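You operate a simulated robot arm through the tools that you are given. There is no shell and no other tool. Be economical: measure what you need, move in short steps, check, and stop when the job is done.

You are at the controls of a simulated robot arm. One attempt, no reset.

## Task
Change the little basin's water, rinse the rod in it, drain it again.
Fine: fresh water to the blue band; the rod back in its pot with no milk on it.

Only the result counts: the job must be done as asked and must still hold three seconds after the hand-in. Knocking over, shifting, dropping, spilling or breaking anything else fails it.

## Robot
A 7-joint arm with a two-finger parallel gripper, fixed in place. Base frame: the origin is at the foot of the arm, x ahead of it, y to its left, z up; the work surface is at about z = 0. Lengths are in mm, angles in degrees, forces in N, time in s.
With the tool pointing down near the work surface it reaches from about 220 to 580 mm from the base axis. Its first joint turns from -66.0 to 66.0 degrees. Payload 2.5 kg.
Tool frame: the origin (TCP) lies between the finger pads and is the grasp point; the fingertips stand 23 mm ahead of it; z points along the fingers, y is the line along which they close. The gripper opens to 94 mm. The fingers are 38 mm wide and 10 mm thick; the gripper's body (54 by 96 mm) begins 39 mm behind the TCP.
Orientation is told as [roll, pitch, yaw] about the base's x, y, z axes, in that order, counted from this pose: with the fingers straight down and closing along the base's y, the tool's x points along the base's -x, its y along +y and its z along -z.

## Interface
- The arm moves only by the tool nudge_tool. Its argument "rows" is a list of rows, each an object (a shift or turn left out is 0, a gripper value left out holds the last) with "rot": the turn, a rotation vector about the tool's x, y, z in units of 45 degrees (1.0 is 45 degrees), a list of three; "offset": the shift along the tool's x, y, z in units of 250 mm (1.0 is 250 mm), a list of three; "jaw": the gripper command, from -1 (fully open) to 1 (shut), values between in proportion. In form: [{"rot": [ax, ay, az], "offset": [tx, ty, tz], "jaw": jaw}, ...]. A call has 1 to 8 rows; each row is the pose to reach, as a shift and turn from the pose commanded when the call began, along the tool's axes at that moment. A call with a number of a shift or a turn outside -1 to 1 is refused whole. A row lasts 0.2 s, in which the tool goes at most 50 mm and 8.6 degrees; a call with a longer step from one row to the next is refused whole, and so is a gripper value outside its range. Where a pose cannot be reached the arm comes as near as it can. A force on the tool above 50 N (or 10 N above the force at the start of the call, whichever is more), or a blocked arm, ends the call early, and 0.2 s more pass. The fingers move at their own pace (about 108 mm/s each) and stop on an object; they squeeze with about 23 N. The grip force told is the motor's: it shows also when the fingers shut on nothing. Time passes only in rows, and 0.2 s behind the last, so rows that repeat a pose let the fingers close. The reply holds the time, the measured pose of the TCP, the force on the tool along the base axes, the opening and the grip force, in the units named above and with some noise.
- Cameras (640 x 400 px; columns grow to the right, rows downward): "scene" is fixed at [117.4, -402.6, 555.2]; the picture's right is [0.85, -0.52, 0.00], its down [-0.25, -0.41, -0.87] and it looks along [0.46, 0.75, -0.48] (base axes); focal length 311 px, centre (320, 200). "wrist" rides on the gripper at [-39, 0, -44] in the tool frame; the picture's right is [0.00, -1.00, 0.00], its down [0.97, 0.00, -0.24] and it looks along [0.24, 0.00, 0.97] (tool axes); focal length 218 px, centre (320, 200). There is no depth. A picture from a camera that has moved, and an enlarged one, comes with that camera's place and axes in the base frame and with its lens.
- snapshot(camera): a new picture of that camera. It takes no simulated time.
- zoom(camera, box): a new picture of the part [left, top, right, bottom] of that camera's present view, enlarged. It takes no simulated time.
- close_job(): hands the job in; it is judged then, once.

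Work in short steps. Places have to be worked out from the pictures, the camera data and where the tool is seen: move nearer, look again, correct. Check each grasp and each placing, and mend what went wrong. You have 120 turns and 84 pictures in all, those below and enlarged ones among them. Open the gripper and draw the arm clear of the work before you hand the job in, unless the task says otherwise; then end with one line.

The tools are called after ">>>" as a command line: name --argument value ..., lists and objects as JSON in quotes. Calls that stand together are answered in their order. nudge_tool: Moves the arm, as the interface text tells. Its arguments: {"type":"object","properties":{"rows":{"type":"array","items":{"type":"object","properties":{"rot":{"type":"array","items":{"type":"number"}},"offset":{"type":"array","items":{"type":"number"}},"jaw":{"type":"number"}}}}},"required":["rows"]} The other tools are called the same way: snapshot (camera) takes a picture; zoom (camera, box) takes an enlarged picture of a part of a camera's view; close_job () hands the job in.

At the start:

```text
time_s: 0.0
tcp_pos: [393.1, -64.8, 392.3]
tool_rot: [0.0, 0.0, 0.0]
contact_force: [0.0, 0.2, 0.2]
gripper_width: 93.9
grasp_force: 0.0
```

scene: 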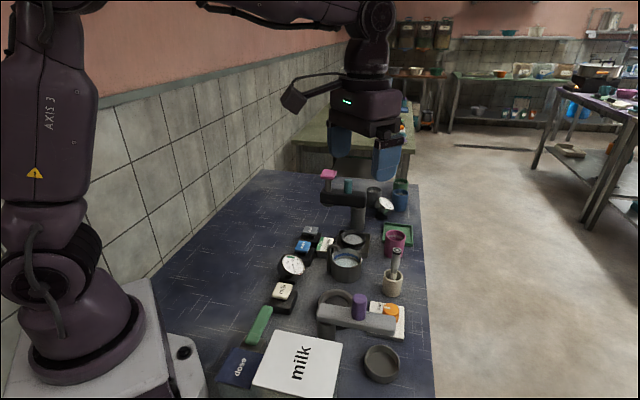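
wrist: 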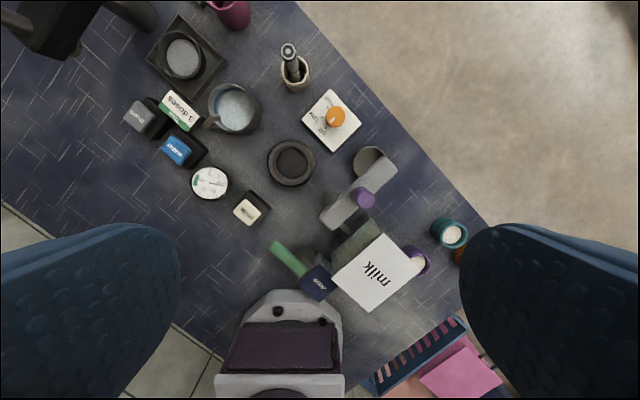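

The scene is crowded, so I'll enlarge both views to identify the objects before moving.

>>> zoom --camera "scene" --box '[220, 260, 440, 400]'

>>> zoom --camera "scene" --box '[260, 160, 440, 290]'

>>> zoom --camera "wrist" --box '[110, 0, 310, 125]'

>>> zoom --camera "wrist" --box '[230, 70, 490, 310]'

```text
2.86 times, centred on (330, 330) of scene
camera zoom: at [117.4, -402.6, 555.2], right [0.85, -0.52, 0.0], down [-0.25, -0.41, -0.87], along [0.46, 0.75, -0.48], focal length 888 px, centre (291, -171)
```

zoom: 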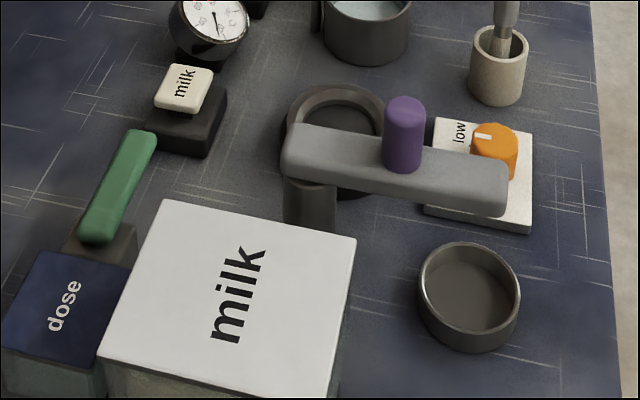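

```text
3.08 times, centred on (350, 225) of scene
camera zoom: at [117.4, -402.6, 555.2], right [0.85, -0.52, 0.0], down [-0.25, -0.41, -0.87], along [0.46, 0.75, -0.48], focal length 956 px, centre (228, 123)
```

zoom: 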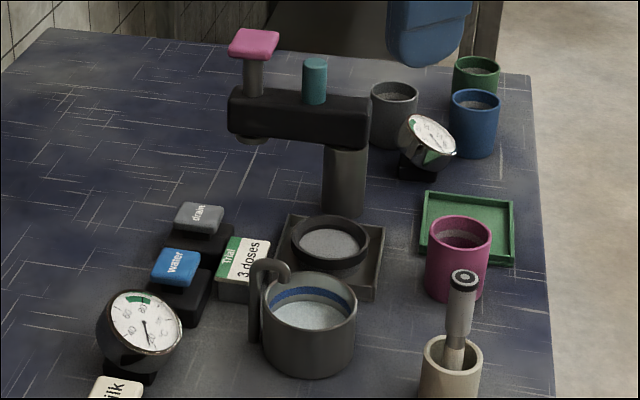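

```text
3.20 times, centred on (210, 62) of wrist
camera zoom: at [431.1, -64.9, 436.3], right [0.0, -1.0, 0.0], down [-0.97, 0.0, 0.24], along [-0.24, 0.0, -0.97], focal length 698 px, centre (672, 640)
```

zoom: 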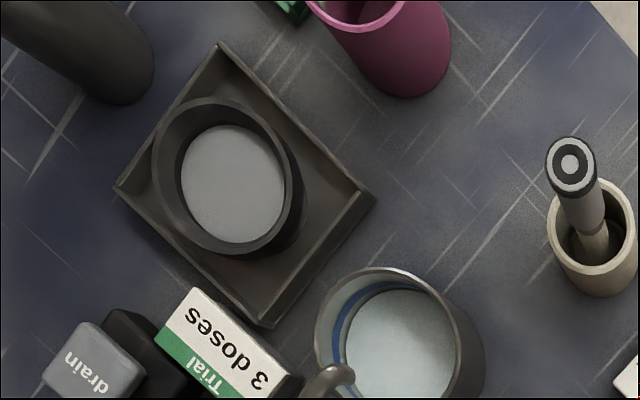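

```text
1.67 times, centred on (360, 190) of wrist
camera zoom: at [431.1, -64.9, 436.3], right [0.0, -1.0, 0.0], down [-0.97, 0.0, 0.24], along [-0.24, 0.0, -0.97], focal length 364 px, centre (253, 217)
```

zoom: 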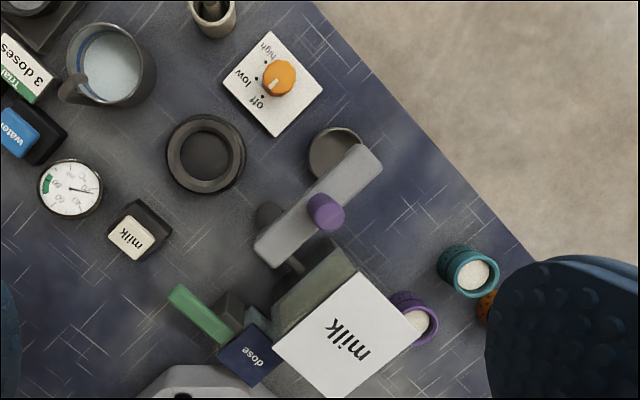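

The basin (grey, blue band inside, cloudy water) is near (490, 72), and the rod and pot near (542, -26), with the rod top at z≈130. The water and drain keys are further left. I'll move over the basin for a closer look.

>>> nudge_tool --rows '[{"offset": [-0.04, 0.11, 0.1], "jaw": -1}, {"offset": [-0.08, 0.22, 0.2]}, {"offset": [-0.12, 0.33, 0.3]}, {"offset": [-0.16, 0.44, 0.4]}, {"offset": [-0.2, 0.55, 0.48]}, {"offset": [-0.2, 0.6, 0.48]}, {"offset": [-0.2, 0.6, 0.48]}]'

>>> snapshot --camera "wrist"

```text
time_s: 1.6
tcp_pos: [443.0, 85.2, 272.4]
tool_rot: [0.0, -0.1, 0.0]
contact_force: [1.0, 0.9, 0.1]
gripper_width: 94.1
grasp_force: 0.1
```

```text
77 pictures are left
camera wrist: at [481.9, 84.4, 315.5], right [0.0, -1.0, 0.0], down [-0.97, 0.0, 0.24], along [-0.24, 0.0, -0.97], focal length 218 px, centre (320, 200)
```

wrist: 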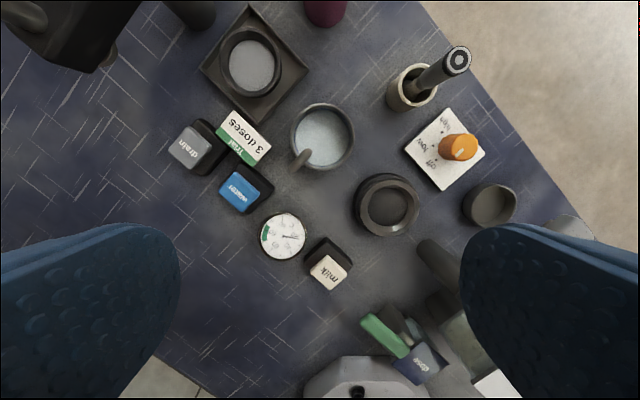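

>>> zoom --camera "wrist" --box '[160, 80, 370, 220]'

>>> zoom --camera "wrist" --box '[370, 30, 500, 120]'

>>> zoom --camera "scene" --box '[270, 215, 430, 315]'

```text
2.86 times, centred on (265, 150) of wrist
camera zoom: at [481.9, 84.4, 315.5], right [0.0, -1.0, 0.0], down [-0.97, 0.0, 0.24], along [-0.24, 0.0, -0.97], focal length 624 px, centre (477, 343)
```

zoom: 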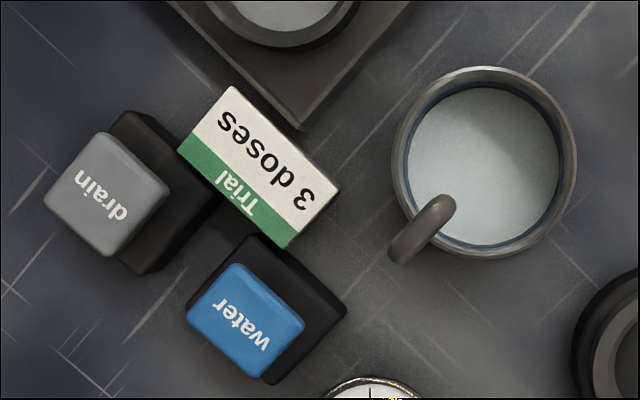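

```text
4.44 times, centred on (435, 75) of wrist
camera zoom: at [481.9, 84.4, 315.5], right [0.0, -1.0, 0.0], down [-0.97, 0.0, 0.24], along [-0.24, 0.0, -0.97], focal length 970 px, centre (-191, 756)
```

zoom: 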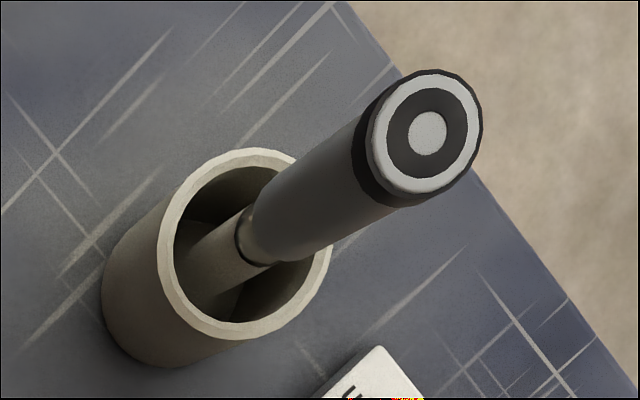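

```text
4.00 times, centred on (350, 265) of scene
camera zoom: at [117.5, -402.6, 555.2], right [0.85, -0.52, 0.0], down [-0.25, -0.41, -0.87], along [0.46, 0.75, -0.48], focal length 1243 px, centre (200, -60)
```

zoom: 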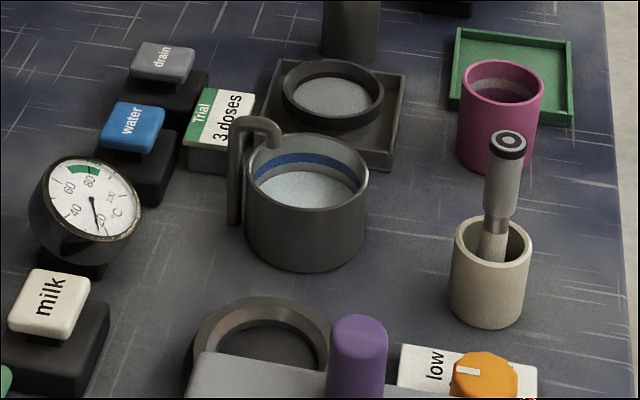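

I place the drain key at (479, 234, ~57), the water key at (427, 183, ~55), the basin centre at (490, 80) with its rim at z≈64, and the rod at (546, -21). The drain key comes first: I'll shut the fingers and hover above it.

>>> nudge_tool --rows '[{"offset": [-0.04, 0.18, 0], "jaw": 1}, {"offset": [-0.08, 0.36, 0]}, {"offset": [-0.132, 0.54, 0]}, {"offset": [-0.132, 0.596, 0.15]}, {"offset": [-0.132, 0.596, 0.33]}, {"offset": [-0.132, 0.596, 0.5]}, {"offset": [-0.132, 0.596, 0.6]}, {"offset": [-0.132, 0.596, 0.6]}]'

>>> zoom --camera "scene" --box '[250, 150, 430, 290]'

>>> snapshot --camera "wrist"

```text
time_s: 3.4
tcp_pos: [475.5, 233.5, 122.2]
tool_rot: [0.0, 0.0, 0.0]
contact_force: [-0.6, 0.7, -0.5]
gripper_width: 0.2
grasp_force: 23.2
```

```text
2.86 times, centred on (340, 220) of scene
camera zoom: at [117.4, -402.6, 555.2], right [0.85, -0.52, 0.0], down [-0.25, -0.41, -0.87], along [0.46, 0.75, -0.48], focal length 888 px, centre (263, 143)
```

zoom: 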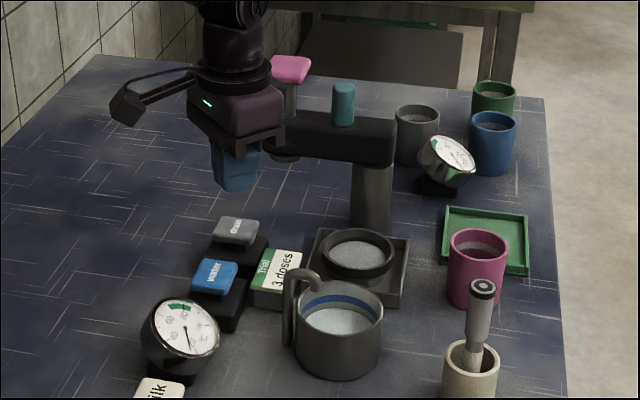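

```text
72 pictures are left
camera wrist: at [513.5, 234.3, 165.4], right [0.0, -1.0, 0.0], down [-0.97, 0.0, 0.24], along [-0.24, 0.0, -0.97], focal length 218 px, centre (320, 200)
```

wrist: 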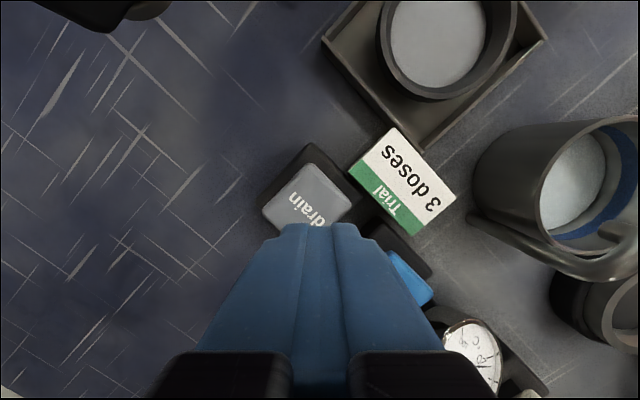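

The tip is a little short of the drain key, whose centre I now put at about (487, 239). I'll correct that and press down gently in small steps.

>>> nudge_tool --rows '[{"offset": [-0.042, 0.022, 0.0]}, {"offset": [-0.042, 0.022, 0.13]}, {"offset": [-0.042, 0.022, 0.16]}, {"offset": [-0.042, 0.022, 0.175]}, {"offset": [-0.042, 0.022, 0.185]}, {"offset": [-0.042, 0.022, 0.19]}]'

>>> zoom --camera "scene" --box '[270, 200, 400, 290]'

```text
time_s: 4.8
tcp_pos: [485.9, 240.5, 75.2]
tool_rot: [0.0, 0.0, 0.0]
contact_force: [-0.1, -0.2, -0.2]
gripper_width: 0.0
grasp_force: 23.2
```

```text
4.44 times, centred on (335, 245) of scene
camera zoom: at [117.4, -402.6, 555.2], right [0.85, -0.52, 0.0], down [-0.25, -0.41, -0.87], along [0.46, 0.75, -0.48], focal length 1382 px, centre (253, 0)
```

zoom: 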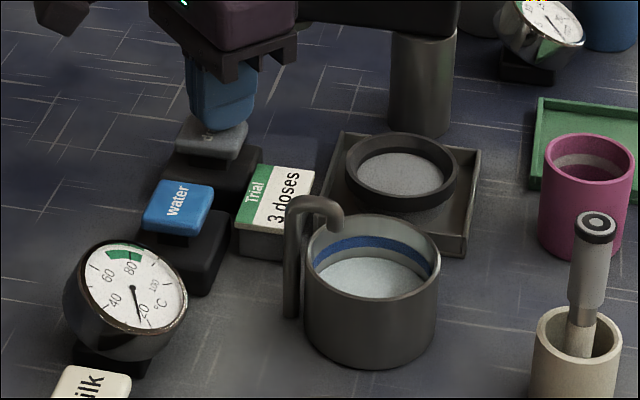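

There's no contact yet with the tip at z≈52, just above the key. I'll keep going down in small steps.

>>> nudge_tool --rows '[{"offset": [0, 0, 0.012]}, {"offset": [0, 0, 0.024]}, {"offset": [0, 0, 0.036]}, {"offset": [0, 0, 0.044]}, {"offset": [0, 0, 0.052]}]'

>>> zoom --camera "scene" --box '[270, 200, 400, 290]'

```text
time_s: 6.0
tcp_pos: [486.2, 239.0, 63.5]
tool_rot: [0.1, -0.1, 0.0]
contact_force: [0.3, 0.7, 0.9]
gripper_width: 0.1
grasp_force: 23.2
```

```text
4.44 times, centred on (335, 245) of scene
camera zoom: at [117.4, -402.6, 555.2], right [0.85, -0.52, 0.0], down [-0.25, -0.41, -0.87], along [0.46, 0.75, -0.48], focal length 1382 px, centre (253, 0)
```

zoom: 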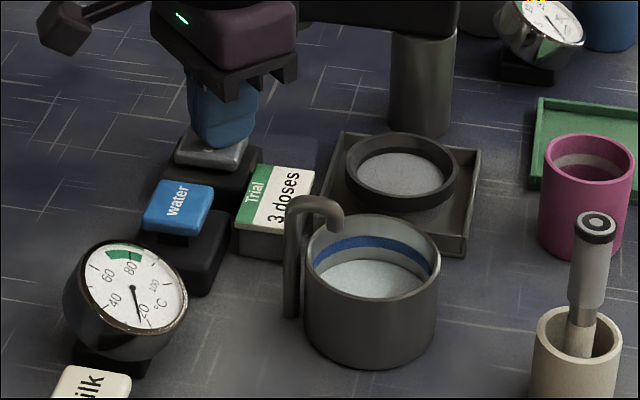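

The key is travelling down, with a little force showing. I'll press further and hold.

>>> nudge_tool --rows '[{"offset": [0, 0, 0.008]}, {"offset": [0, 0, 0.016]}, {"offset": [0, 0, 0.024]}, {"offset": [0, 0, 0.024]}, {"offset": [0, 0, 0.024]}]'

>>> zoom --camera "scene" --box '[270, 200, 400, 290]'

```text
time_s: 7.2
tcp_pos: [487.9, 239.6, 56.7]
tool_rot: [0.1, -0.1, 0.0]
contact_force: [-9.9, -6.1, 27.6]
gripper_width: 0.0
grasp_force: 23.4
```

```text
4.44 times, centred on (335, 245) of scene
camera zoom: at [117.3, -402.6, 555.2], right [0.85, -0.52, 0.0], down [-0.25, -0.41, -0.87], along [0.46, 0.75, -0.48], focal length 1382 px, centre (253, 0)
```

zoom: 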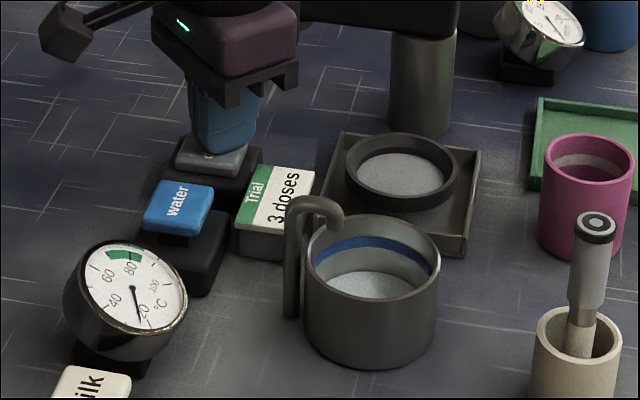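

The key is pressed and the water is dropping, so I'll hold here.

>>> nudge_tool --rows '[{"offset": [0, 0, -0.002]}, {"offset": [0, 0, -0.002]}, {"offset": [0, 0, -0.002]}, {"offset": [0, 0, -0.002]}, {"offset": [0, 0, -0.002]}, {"offset": [0, 0, -0.002]}, {"offset": [0, 0, -0.002]}, {"offset": [0, 0, -0.002]}]'

>>> zoom --camera "scene" --box '[270, 200, 400, 290]'

```text
time_s: 9.0
tcp_pos: [486.8, 239.6, 58.1]
tool_rot: [0.1, -0.2, 0.0]
contact_force: [3.5, -0.6, 20.6]
gripper_width: 0.1
grasp_force: 23.0
```

```text
4.44 times, centred on (335, 245) of scene
camera zoom: at [117.3, -402.6, 555.2], right [0.85, -0.52, 0.0], down [-0.25, -0.41, -0.87], along [0.46, 0.75, -0.48], focal length 1382 px, centre (253, 0)
```

zoom: 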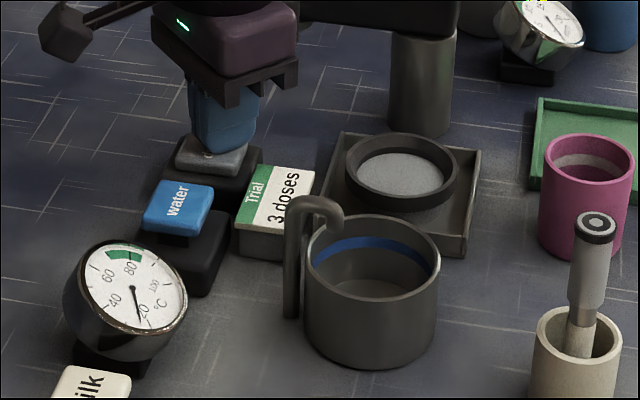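

It looks empty. I'll hold a second more to be sure, then lift.

>>> nudge_tool --rows '[{"offset": [0, 0, 0]}, {"offset": [0, 0, 0]}, {"offset": [0, 0, 0]}, {"offset": [0, 0, 0]}, {"offset": [0, 0, 0]}, {"offset": [0, 0, -0.08]}, {"offset": [0, 0, -0.24]}, {"offset": [0.1, -0.1, -0.24]}]'

>>> nudge_tool --rows '[{"offset": [0.1, -0.1, 0]}, {"offset": [0.14, -0.122, 0]}, {"offset": [0.14, -0.122, 0]}]'

>>> snapshot --camera "wrist"

>>> zoom --camera "scene" --box '[270, 200, 400, 290]'

```text
time_s: 10.8
tcp_pos: [459.3, 213.4, 114.9]
tool_rot: [0.0, 0.1, 0.0]
contact_force: [0.1, -0.9, 0.1]
gripper_width: 0.1
grasp_force: 23.2
```

```text
time_s: 11.6
tcp_pos: [426.5, 183.6, 114.6]
tool_rot: [0.1, -0.1, 0.0]
contact_force: [0.3, -0.2, -0.5]
gripper_width: 0.2
grasp_force: 22.8
```

```text
67 pictures are left
camera wrist: at [464.3, 183.8, 158.8], right [0.0, -1.0, 0.0], down [-0.97, 0.0, 0.24], along [-0.24, 0.0, -0.97], focal length 218 px, centre (320, 200)
```

wrist: 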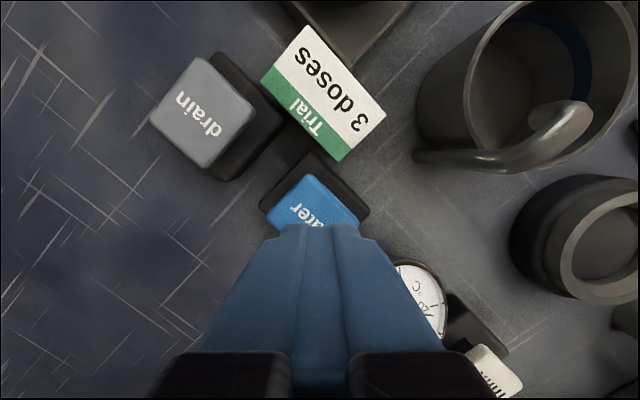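

```text
4.44 times, centred on (335, 245) of scene
camera zoom: at [117.4, -402.6, 555.2], right [0.85, -0.52, 0.0], down [-0.25, -0.41, -0.87], along [0.46, 0.75, -0.48], focal length 1382 px, centre (253, 0)
```

zoom: 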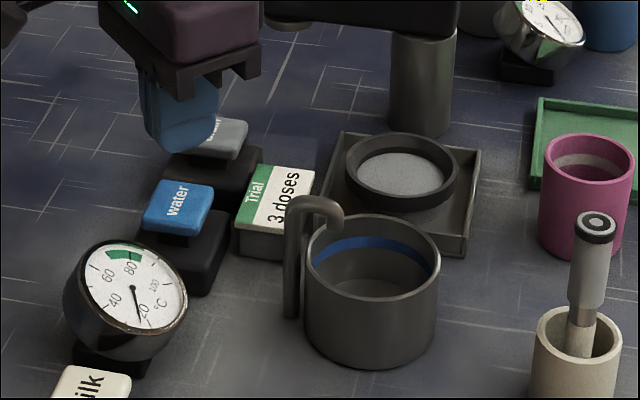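

The basin is empty and stays so. Next is the water key, centred near (428, 188): I'll press briefly to gauge the flow and release within the same call.

>>> nudge_tool --rows '[{"offset": [0, 0.016, 0.1]}, {"offset": [0, 0.016, 0.2]}, {"offset": [0, 0.016, 0.228]}, {"offset": [0, 0.016, 0.228]}, {"offset": [0, 0.016, 0.17]}]'

>>> zoom --camera "scene" --box '[270, 200, 400, 290]'

```text
time_s: 12.8
tcp_pos: [426.0, 189.7, 73.5]
tool_rot: [0.0, 0.0, 0.0]
contact_force: [-0.4, 0.6, 0.1]
gripper_width: 0.0
grasp_force: 22.6
```

```text
4.44 times, centred on (335, 245) of scene
camera zoom: at [117.4, -402.6, 555.2], right [0.85, -0.52, 0.0], down [-0.25, -0.41, -0.87], along [0.46, 0.75, -0.48], focal length 1382 px, centre (253, 0)
```

zoom: 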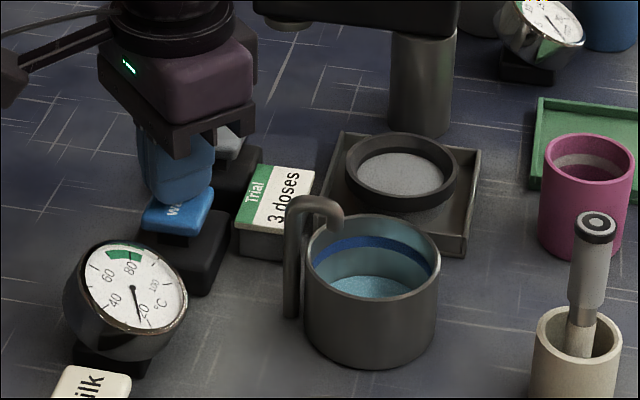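

A short press gave a shallow layer of clear water. I'll repeat the short press and look again.

>>> nudge_tool --rows '[{"offset": [0, 0, 0.03]}, {"offset": [0, 0, 0.058]}, {"offset": [0, 0, 0.058]}, {"offset": [0, 0, 0.0]}]'

>>> zoom --camera "scene" --box '[310, 235, 370, 285]'

```text
time_s: 13.8
tcp_pos: [427.9, 188.4, 74.9]
tool_rot: [0.1, 0.0, 0.0]
contact_force: [0.2, -0.7, 0.0]
gripper_width: 0.2
grasp_force: 22.7
```

```text
8.00 times, centred on (340, 260) of scene
camera zoom: at [117.4, -402.6, 555.2], right [0.85, -0.52, 0.0], down [-0.25, -0.41, -0.87], along [0.46, 0.75, -0.48], focal length 2487 px, centre (160, -280)
```

zoom: 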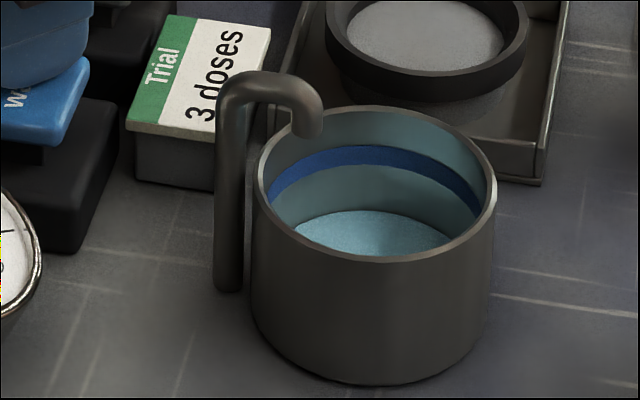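

The water is at z≈18 and the band spans about z 36–44. I'll try a longer press to measure the rate.

>>> nudge_tool --rows '[{"offset": [0, 0, 0.03]}, {"offset": [0, 0, 0.062]}, {"offset": [0, 0, 0.062]}, {"offset": [0, 0, 0.062]}, {"offset": [0, 0, 0.062]}, {"offset": [0, 0, 0.0]}]'

>>> zoom --camera "scene" --box '[310, 235, 370, 285]'

```text
time_s: 15.2
tcp_pos: [425.5, 187.4, 74.7]
tool_rot: [0.0, 0.0, 0.0]
contact_force: [0.4, -0.4, -0.5]
gripper_width: 0.2
grasp_force: 22.9
```

```text
8.00 times, centred on (340, 260) of scene
camera zoom: at [117.4, -402.6, 555.2], right [0.85, -0.52, 0.0], down [-0.25, -0.41, -0.87], along [0.46, 0.75, -0.48], focal length 2487 px, centre (160, -280)
```

zoom: 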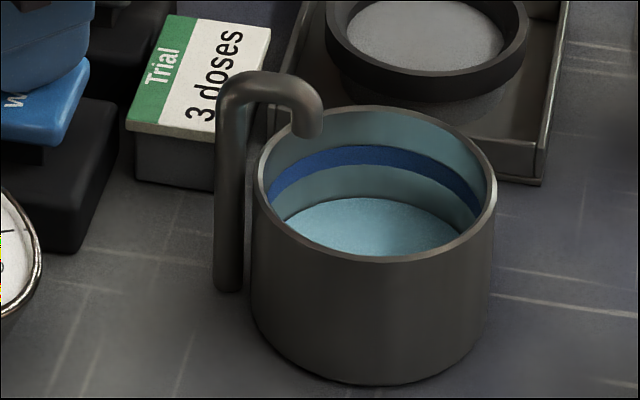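

That's about 5 mm for 0.8 s of press, so I need roughly 2.5 s more. I'll do half of that, then look.

>>> nudge_tool --rows '[{"offset": [0, 0, 0.04]}, {"offset": [0, 0, 0.062]}, {"offset": [0, 0, 0.062]}, {"offset": [0, 0, 0.062]}, {"offset": [0, 0, 0.062]}, {"offset": [0, 0, 0.062]}, {"offset": [0, 0, 0.062]}, {"offset": [0, 0, 0.0]}]'

>>> zoom --camera "scene" --box '[310, 235, 370, 285]'

```text
time_s: 17.0
tcp_pos: [425.5, 187.7, 75.8]
tool_rot: [0.0, 0.0, 0.1]
contact_force: [-0.1, 0.1, -0.1]
gripper_width: 0.0
grasp_force: 22.8
```

```text
8.00 times, centred on (340, 260) of scene
camera zoom: at [117.4, -402.6, 555.2], right [0.85, -0.52, 0.0], down [-0.25, -0.41, -0.87], along [0.46, 0.75, -0.48], focal length 2487 px, centre (160, -280)
```

zoom: 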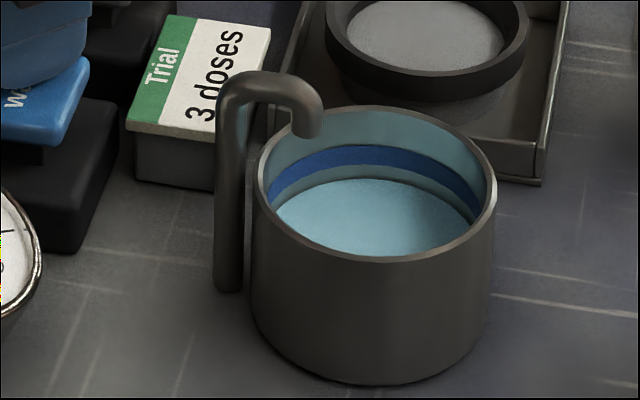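

The level rose 18 px, and the band lies about 13–33 px above it. One similar, slightly longer press should land in mid-band.

>>> nudge_tool --rows '[{"offset": [0, 0, 0.058]}, {"offset": [0, 0, 0.062]}, {"offset": [0, 0, 0.062]}, {"offset": [0, 0, 0.062]}, {"offset": [0, 0, 0.062]}, {"offset": [0, 0, 0.062]}, {"offset": [0, 0, 0.062]}, {"offset": [0, 0, 0.0]}]'

>>> zoom --camera "scene" --box '[310, 235, 370, 285]'

```text
time_s: 18.8
tcp_pos: [427.5, 186.6, 73.1]
tool_rot: [0.0, 0.1, 0.0]
contact_force: [-0.2, -0.5, 0.9]
gripper_width: 0.1
grasp_force: 22.4
```

```text
8.00 times, centred on (340, 260) of scene
camera zoom: at [117.4, -402.6, 555.2], right [0.85, -0.52, 0.0], down [-0.25, -0.41, -0.87], along [0.46, 0.75, -0.48], focal length 2487 px, centre (160, -280)
```

zoom: 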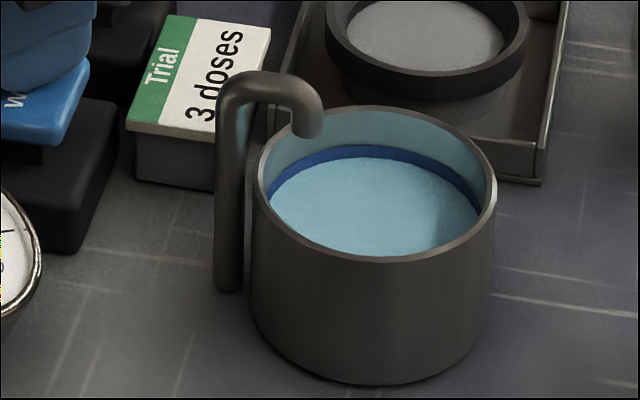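

The water is mid-band. I'll lift and go over the rod with the gripper opening.

>>> nudge_tool --rows '[{"offset": [0, 0, -0.18]}, {"offset": [0, 0, -0.36]}, {"offset": [0, 0, -0.54], "jaw": -0.4}, {"offset": [-0.09, -0.16, -0.56]}, {"offset": [-0.18, -0.32, -0.56]}, {"offset": [-0.27, -0.48, -0.56]}, {"offset": [-0.36, -0.64, -0.56]}, {"offset": [-0.43, -0.8, -0.56]}]'

>>> nudge_tool --rows '[{"offset": [-0.04, -0.03, 0]}, {"offset": [-0.04, -0.03, 0]}]'

>>> snapshot --camera "wrist"

>>> zoom --camera "scene" --box '[310, 130, 470, 310]'

```text
time_s: 20.6
tcp_pos: [533.1, -11.6, 214.2]
tool_rot: [0.0, 0.0, 0.1]
contact_force: [0.4, 0.0, -0.2]
gripper_width: 65.7
grasp_force: 0.1
```

```text
time_s: 21.2
tcp_pos: [542.7, -21.2, 215.1]
tool_rot: [0.1, 0.1, 0.0]
contact_force: [1.4, 0.3, -0.3]
gripper_width: 65.5
grasp_force: 0.1
```

```text
60 pictures are left
camera wrist: at [581.6, -21.0, 258.6], right [0.0, -1.0, 0.0], down [-0.97, 0.0, 0.24], along [-0.24, 0.0, -0.97], focal length 218 px, centre (320, 200)
```

wrist: 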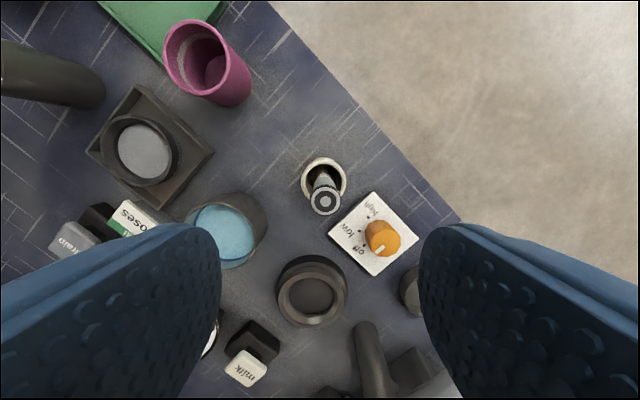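

```text
2.22 times, centred on (390, 220) of scene
camera zoom: at [117.4, -402.6, 555.2], right [0.85, -0.52, 0.0], down [-0.25, -0.41, -0.87], along [0.46, 0.75, -0.48], focal length 691 px, centre (164, 156)
```

zoom: 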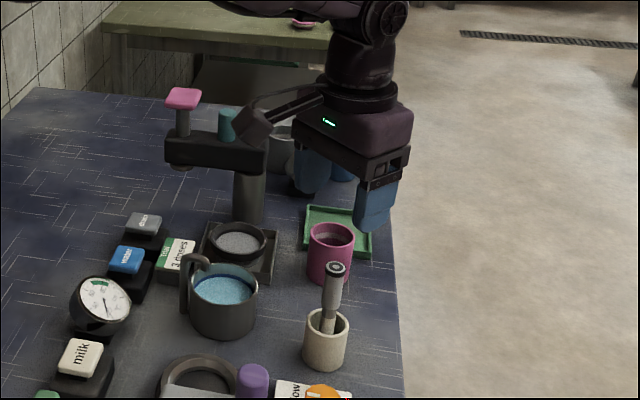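

The rod top is about (549, -23). I'll descend around the handle to TCP z≈112, checking alignment on the way.

>>> nudge_tool --rows '[{"offset": [-0.024, -0.008, 0.1]}, {"offset": [-0.024, -0.008, 0.2]}, {"offset": [-0.024, -0.008, 0.3]}, {"offset": [-0.024, -0.008, 0.41]}, {"offset": [-0.024, -0.008, 0.41]}]'

>>> snapshot --camera "wrist"

>>> zoom --camera "scene" --box '[340, 200, 440, 310]'

```text
time_s: 22.4
tcp_pos: [550.0, -22.5, 113.2]
tool_rot: [0.0, 0.0, 0.0]
contact_force: [0.7, -0.2, -0.7]
gripper_width: 65.8
grasp_force: 0.0
```

```text
58 pictures are left
camera wrist: at [587.8, -21.9, 156.6], right [0.0, -1.0, 0.0], down [-0.97, 0.0, 0.24], along [-0.24, 0.0, -0.97], focal length 218 px, centre (320, 200)
```

wrist: 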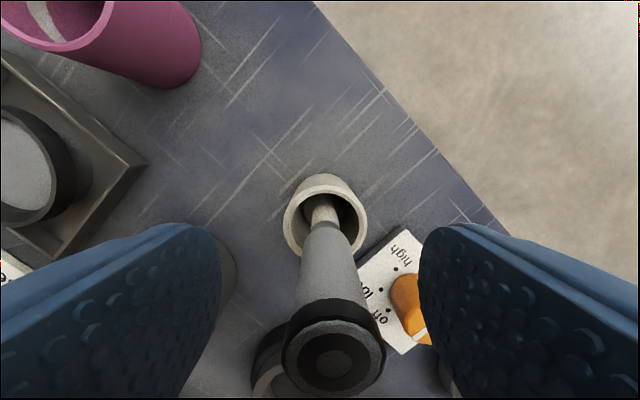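

```text
3.64 times, centred on (390, 255) of scene
camera zoom: at [117.4, -402.6, 555.2], right [0.85, -0.52, 0.0], down [-0.25, -0.41, -0.87], along [0.46, 0.75, -0.48], focal length 1130 px, centre (66, 0)
```

zoom: 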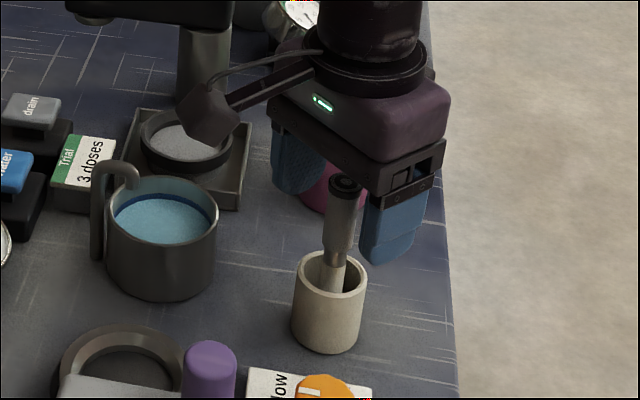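

The rod is between the pads. I'll close on it.

>>> nudge_tool --rows '[{"offset": [0, -0.004, 0], "jaw": 0.2}, {"offset": [0, -0.004, 0], "jaw": 1}, {"offset": [0, -0.004, 0]}, {"offset": [0, -0.004, 0]}]'

>>> nudge_tool --rows '[{"offset": [0, 0, -0.08]}, {"offset": [0, 0, -0.16]}, {"offset": [0, 0, -0.32]}, {"offset": [0, 0, -0.46]}, {"offset": [0, 0, -0.46]}]'

>>> zoom --camera "scene" --box '[320, 150, 440, 310]'

```text
time_s: 23.4
tcp_pos: [550.1, -23.0, 111.9]
tool_rot: [0.0, -0.1, 0.0]
contact_force: [0.1, 0.4, 0.1]
gripper_width: 18.5
grasp_force: 22.6
```

```text
time_s: 24.6
tcp_pos: [550.2, -23.4, 224.9]
tool_rot: [0.0, -0.1, 0.0]
contact_force: [-0.3, -0.7, 0.1]
gripper_width: 18.4
grasp_force: 23.3
```

```text
2.50 times, centred on (380, 230) of scene
camera zoom: at [117.4, -402.6, 555.2], right [0.85, -0.52, 0.0], down [-0.25, -0.41, -0.87], along [0.46, 0.75, -0.48], focal length 777 px, centre (170, 125)
```

zoom: 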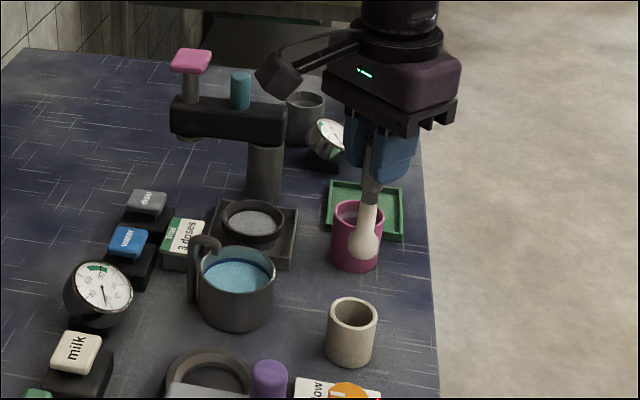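

>>> zoom --camera "scene" --box '[370, 190, 420, 270]'

>>> snapshot --camera "wrist"

```text
5.00 times, centred on (395, 230) of scene
camera zoom: at [117.4, -402.6, 555.2], right [0.85, -0.52, 0.0], down [-0.25, -0.41, -0.87], along [0.46, 0.75, -0.48], focal length 1554 px, centre (-55, 50)
```

zoom: 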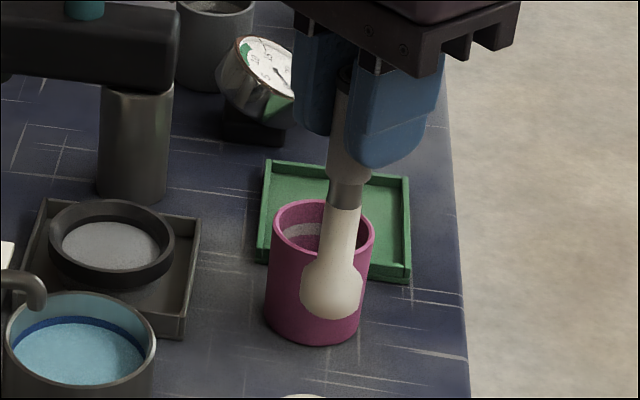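

```text
54 pictures are left
camera wrist: at [588.9, -22.3, 269.4], right [0.0, -1.0, 0.0], down [-0.97, 0.0, 0.24], along [-0.24, 0.0, -0.97], focal length 218 px, centre (320, 200)
```

wrist: 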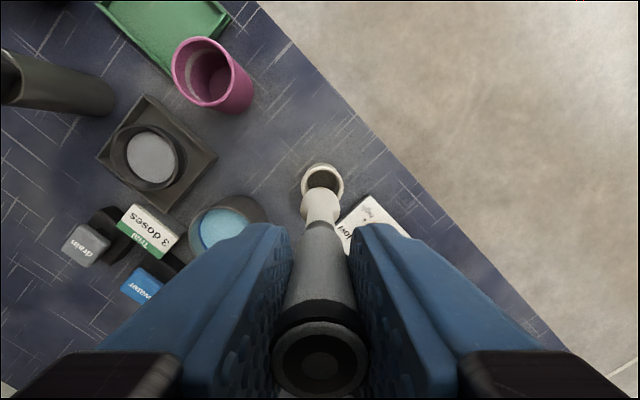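

The rod hangs straight. Its whitish bulb bottom is about 104 mm below the TCP. I'll carry it above the basin centre, about (492, 78).

>>> nudge_tool --rows '[{"offset": [0.077, 0.136, 0]}, {"offset": [0.155, 0.27, 0]}, {"offset": [0.232, 0.406, 0]}, {"offset": [0.232, 0.406, 0.1]}, {"offset": [0.232, 0.406, 0.1]}]'

>>> snapshot --camera "wrist"

>>> zoom --camera "scene" --box '[310, 190, 390, 285]'

```text
time_s: 25.8
tcp_pos: [493.0, 78.7, 203.3]
tool_rot: [0.0, 0.0, 0.0]
contact_force: [0.3, -1.2, 0.0]
gripper_width: 18.1
grasp_force: 22.9
```

```text
53 pictures are left
camera wrist: at [530.7, 79.2, 246.7], right [0.0, -1.0, 0.0], down [-0.97, 0.0, 0.24], along [-0.24, 0.0, -0.97], focal length 218 px, centre (320, 200)
```

wrist: 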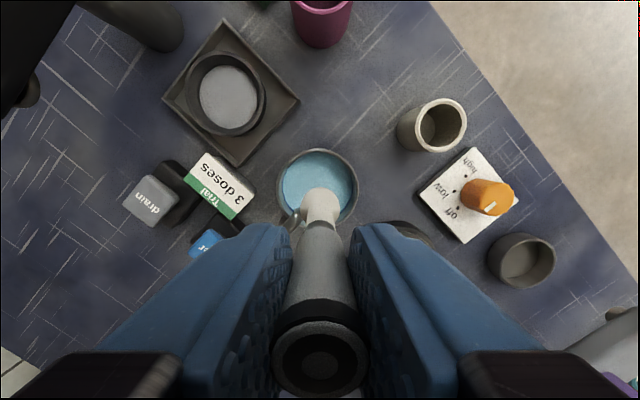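

```text
4.21 times, centred on (350, 238) of scene
camera zoom: at [117.4, -402.6, 555.2], right [0.85, -0.52, 0.0], down [-0.25, -0.41, -0.87], along [0.46, 0.75, -0.48], focal length 1309 px, centre (194, 42)
```

zoom: 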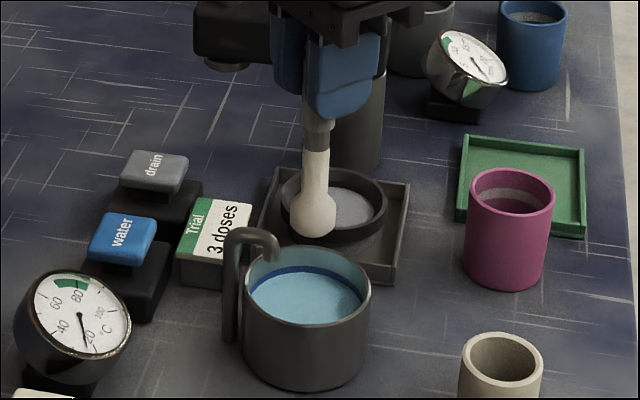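

The bulb is nearly over the centre, which I now put at (496, 82). I'll trim slightly and lower slowly into the water.

>>> nudge_tool --rows '[{"offset": [-0.012, 0.006, 0.06]}, {"offset": [-0.012, 0.006, 0.13]}, {"offset": [-0.012, 0.006, 0.2]}, {"offset": [-0.012, 0.006, 0.26]}, {"offset": [-0.012, 0.006, 0.3]}, {"offset": [-0.012, 0.006, 0.33]}, {"offset": [-0.012, 0.006, 0.34]}]'

>>> zoom --camera "scene" --box '[310, 190, 390, 285]'

>>> snapshot --camera "wrist"

```text
time_s: 27.4
tcp_pos: [495.0, 81.3, 116.7]
tool_rot: [0.0, 0.0, -0.1]
contact_force: [-0.1, 0.2, -1.0]
gripper_width: 18.4
grasp_force: 23.0
```

```text
4.21 times, centred on (350, 238) of scene
camera zoom: at [117.4, -402.6, 555.2], right [0.85, -0.52, 0.0], down [-0.25, -0.41, -0.87], along [0.46, 0.75, -0.48], focal length 1309 px, centre (194, 42)
```

zoom: 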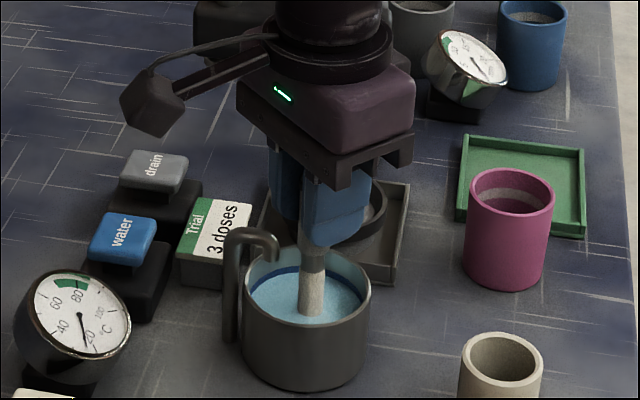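

```text
50 pictures are left
camera wrist: at [533.2, 80.2, 160.6], right [0.0, -1.0, 0.0], down [-0.97, 0.0, 0.24], along [-0.24, 0.0, -0.97], focal length 218 px, centre (320, 200)
```

wrist: 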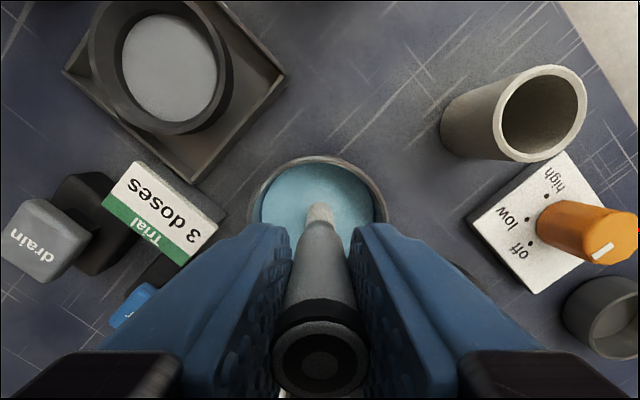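

The bulb is submerged with free space around it. I'll swirl in small motions (≤7 mm) with a bit of up and down.

>>> nudge_tool --rows '[{"offset": [-0.028, 0, 0]}, {"offset": [0, -0.028, 0]}, {"offset": [0.02, 0, 0]}, {"offset": [0, 0.016, 0]}, {"offset": [-0.028, 0, 0]}, {"offset": [0, -0.028, 0]}, {"offset": [0.02, 0, 0]}, {"offset": [0, 0, 0]}]'

>>> nudge_tool --rows '[{"offset": [0, 0, -0.04]}, {"offset": [0, 0, 0.01]}, {"offset": [-0.028, 0, 0.01]}, {"offset": [0, -0.028, 0.01]}, {"offset": [0.02, 0, 0.01]}, {"offset": [0, 0.016, 0.01]}, {"offset": [-0.028, 0, 0.01]}, {"offset": [0, 0, 0]}]'

>>> nudge_tool --rows '[{"offset": [0, 0, -0.1]}, {"offset": [0, 0, -0.24]}, {"offset": [0, 0, -0.4]}, {"offset": [0, 0, -0.44]}, {"offset": [0, 0, -0.44]}]'

>>> zoom --camera "scene" --box '[310, 190, 390, 285]'

```text
time_s: 29.2
tcp_pos: [495.3, 79.5, 116.9]
tool_rot: [0.0, 0.0, 0.0]
contact_force: [-0.3, 0.0, -1.0]
gripper_width: 18.1
grasp_force: 23.1
```

```text
time_s: 31.0
tcp_pos: [494.5, 79.7, 115.8]
tool_rot: [0.1, 0.0, 0.0]
contact_force: [0.0, 0.1, -0.6]
gripper_width: 18.2
grasp_force: 22.4
```

```text
time_s: 32.2
tcp_pos: [495.1, 80.6, 225.1]
tool_rot: [0.0, 0.0, 0.0]
contact_force: [-0.3, -0.9, -0.6]
gripper_width: 18.1
grasp_force: 22.8
```

```text
4.21 times, centred on (350, 238) of scene
camera zoom: at [117.4, -402.6, 555.2], right [0.85, -0.52, 0.0], down [-0.25, -0.41, -0.87], along [0.46, 0.75, -0.48], focal length 1309 px, centre (194, 42)
```

zoom: 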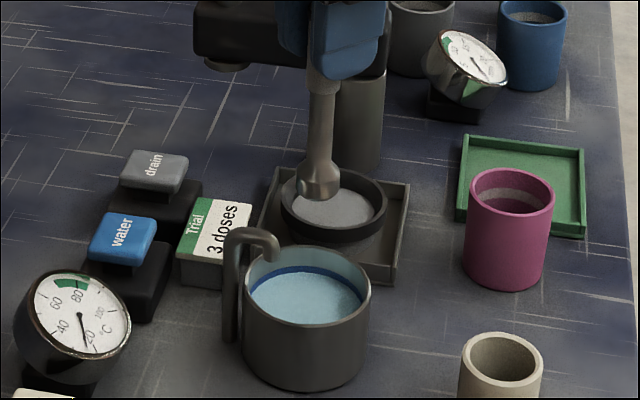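

The rod now looks like bare metal. I'll enlarge to check for any milk left.

>>> zoom --camera "scene" --box '[330, 195, 370, 245]'

>>> zoom --camera "wrist" --box '[250, 120, 390, 260]'

```text
8.00 times, centred on (350, 220) of scene
camera zoom: at [117.4, -402.6, 555.2], right [0.85, -0.52, 0.0], down [-0.25, -0.41, -0.87], along [0.46, 0.75, -0.48], focal length 2487 px, centre (80, 40)
```

zoom: 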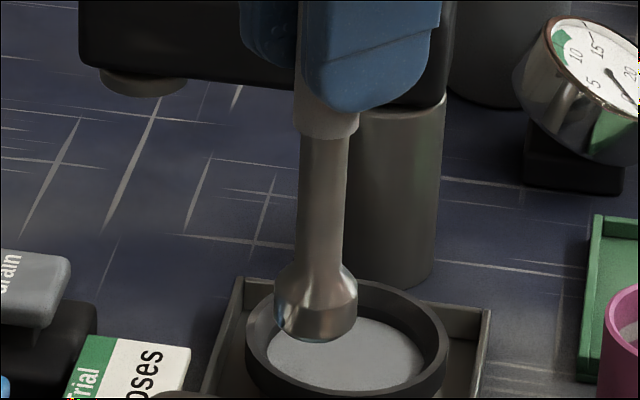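

```text
2.86 times, centred on (320, 190) of wrist
camera zoom: at [533.9, 80.6, 269.0], right [0.0, -1.0, 0.0], down [-0.97, 0.0, 0.24], along [-0.24, 0.0, -0.97], focal length 624 px, centre (320, 229)
```

zoom: 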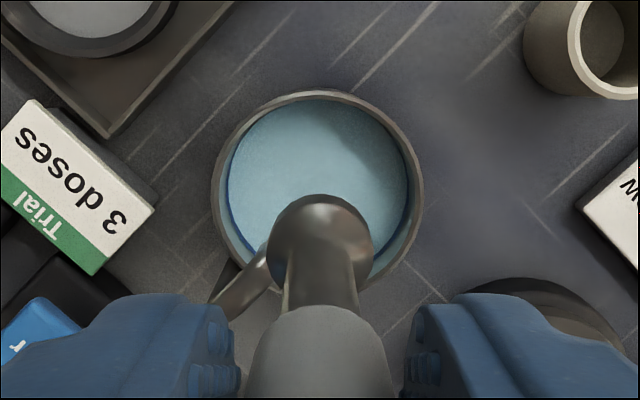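

The rod is clean. I'll carry it back over the pot at (550, -23).

>>> nudge_tool --rows '[{"offset": [-0.073, -0.138, 0]}, {"offset": [-0.147, -0.276, 0]}, {"offset": [-0.22, -0.414, 0]}, {"offset": [-0.22, -0.414, 0.08]}, {"offset": [-0.22, -0.414, 0.14]}, {"offset": [-0.22, -0.414, 0.14]}]'

>>> zoom --camera "wrist" --box '[250, 120, 390, 260]'

>>> zoom --camera "scene" --box '[360, 210, 430, 310]'

```text
time_s: 33.6
tcp_pos: [549.4, -21.5, 190.6]
tool_rot: [-0.1, 0.1, 0.0]
contact_force: [0.2, -0.2, -0.4]
gripper_width: 18.4
grasp_force: 23.1
```

```text
2.86 times, centred on (320, 190) of wrist
camera zoom: at [588.4, -21.8, 234.3], right [0.0, -1.0, 0.0], down [-0.97, 0.0, 0.24], along [-0.24, 0.0, -0.97], focal length 624 px, centre (320, 229)
```

zoom: 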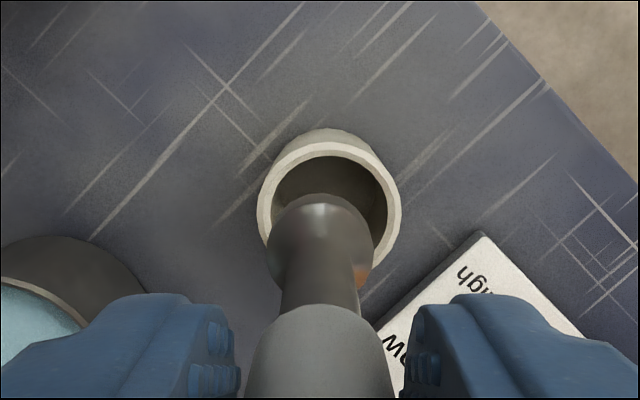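

```text
4.00 times, centred on (395, 260) of scene
camera zoom: at [117.4, -402.6, 555.2], right [0.85, -0.52, 0.0], down [-0.25, -0.41, -0.87], along [0.46, 0.75, -0.48], focal length 1243 px, centre (20, -40)
```

zoom: 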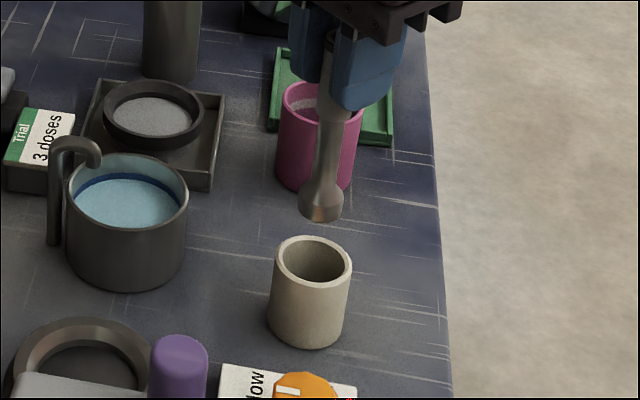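

The bulb is about 2 mm off the pot's centre in y. I'll correct and lower into the pot slowly.

>>> nudge_tool --rows '[{"offset": [-0.003, -0.009, 0]}, {"offset": [-0.003, -0.009, 0.06]}, {"offset": [-0.003, -0.009, 0.12]}, {"offset": [-0.003, -0.009, 0.18]}, {"offset": [-0.003, -0.009, 0.24]}, {"offset": [-0.003, -0.009, 0.28]}, {"offset": [-0.003, -0.009, 0.3]}, {"offset": [-0.003, -0.009, 0.308]}]'

>>> zoom --camera "scene" --box '[360, 210, 430, 310]'

```text
time_s: 35.4
tcp_pos: [550.7, -24.7, 113.2]
tool_rot: [-0.2, 0.0, 0.1]
contact_force: [-0.1, -0.4, -1.4]
gripper_width: 17.8
grasp_force: 23.2
```

```text
4.00 times, centred on (395, 260) of scene
camera zoom: at [117.4, -402.6, 555.2], right [0.85, -0.52, 0.0], down [-0.25, -0.41, -0.87], along [0.46, 0.75, -0.48], focal length 1243 px, centre (20, -40)
```

zoom: 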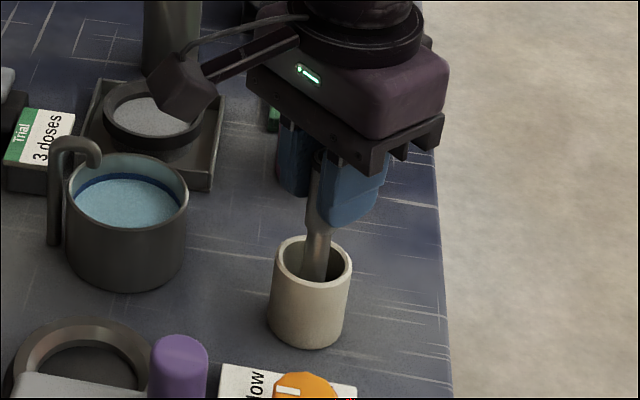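

The rod is in the pot about 1 mm above its old height. I'll lower that last millimetre, open, and check before retreating.

>>> nudge_tool --rows '[{"offset": [0, 0, 0.004]}, {"offset": [0, 0, 0.004], "jaw": 0.4}, {"offset": [0, 0, 0.004], "jaw": -0.3}, {"offset": [0, 0, 0.004]}, {"offset": [0, 0, -0.14]}, {"offset": [0, 0, -0.3]}, {"offset": [0, 0, -0.44]}, {"offset": [0, 0, -0.44]}]'

>>> zoom --camera "scene" --box '[310, 190, 430, 310]'

```text
time_s: 37.2
tcp_pos: [550.9, -23.7, 226.0]
tool_rot: [0.1, -0.1, 0.0]
contact_force: [-1.0, -1.0, 0.5]
gripper_width: 61.2
grasp_force: 0.1
```

```text
3.33 times, centred on (370, 250) of scene
camera zoom: at [117.4, -402.6, 555.2], right [0.85, -0.52, 0.0], down [-0.25, -0.41, -0.87], along [0.46, 0.75, -0.48], focal length 1036 px, centre (153, 33)
```

zoom: 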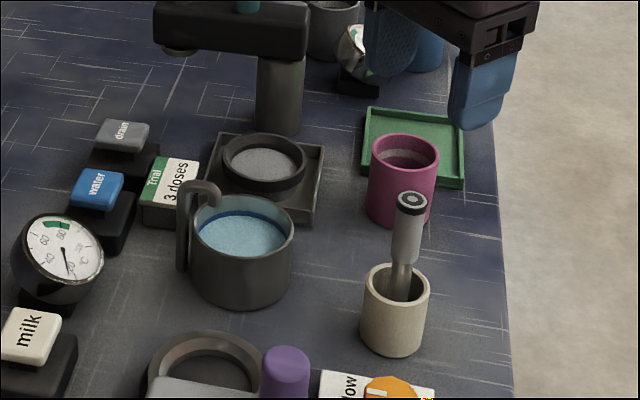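

The rod stands in its pot. I'll go back to the drain key with the fingers shut, travelling high and moving in x first.

>>> nudge_tool --rows '[{"offset": [0.1, 0.08, 0], "jaw": 1}, {"offset": [0.2, 0.2, 0]}, {"offset": [0.26, 0.36, 0]}, {"offset": [0.26, 0.54, 0]}, {"offset": [0.26, 0.72, 0]}, {"offset": [0.26, 0.9, 0]}, {"offset": [0.26, 1.0, 0.06]}, {"offset": [0.26, 1.0, 0.1]}]'

>>> nudge_tool --rows '[{"offset": [0, 0.052, 0.12]}, {"offset": [0, 0.052, 0.28]}, {"offset": [0, 0.052, 0.4]}, {"offset": [0, 0.052, 0.48]}, {"offset": [0, 0.052, 0.48]}]'

>>> zoom --camera "scene" --box '[270, 180, 430, 300]'

```text
time_s: 39.0
tcp_pos: [484.7, 225.5, 199.1]
tool_rot: [0.0, 0.0, 0.1]
contact_force: [-0.6, 0.6, 0.8]
gripper_width: 0.0
grasp_force: 23.7
```

```text
time_s: 40.2
tcp_pos: [486.9, 238.7, 77.8]
tool_rot: [0.0, 0.0, 0.1]
contact_force: [-0.1, -1.3, 0.0]
gripper_width: 0.2
grasp_force: 22.8
```

```text
3.33 times, centred on (350, 240) of scene
camera zoom: at [117.4, -402.6, 555.2], right [0.85, -0.52, 0.0], down [-0.25, -0.41, -0.87], along [0.46, 0.75, -0.48], focal length 1036 px, centre (220, 67)
```

zoom: 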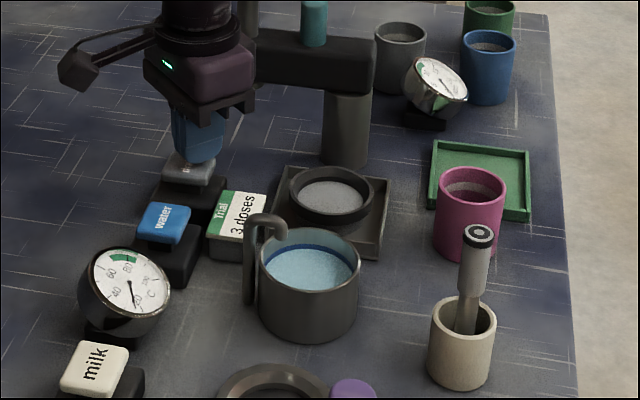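

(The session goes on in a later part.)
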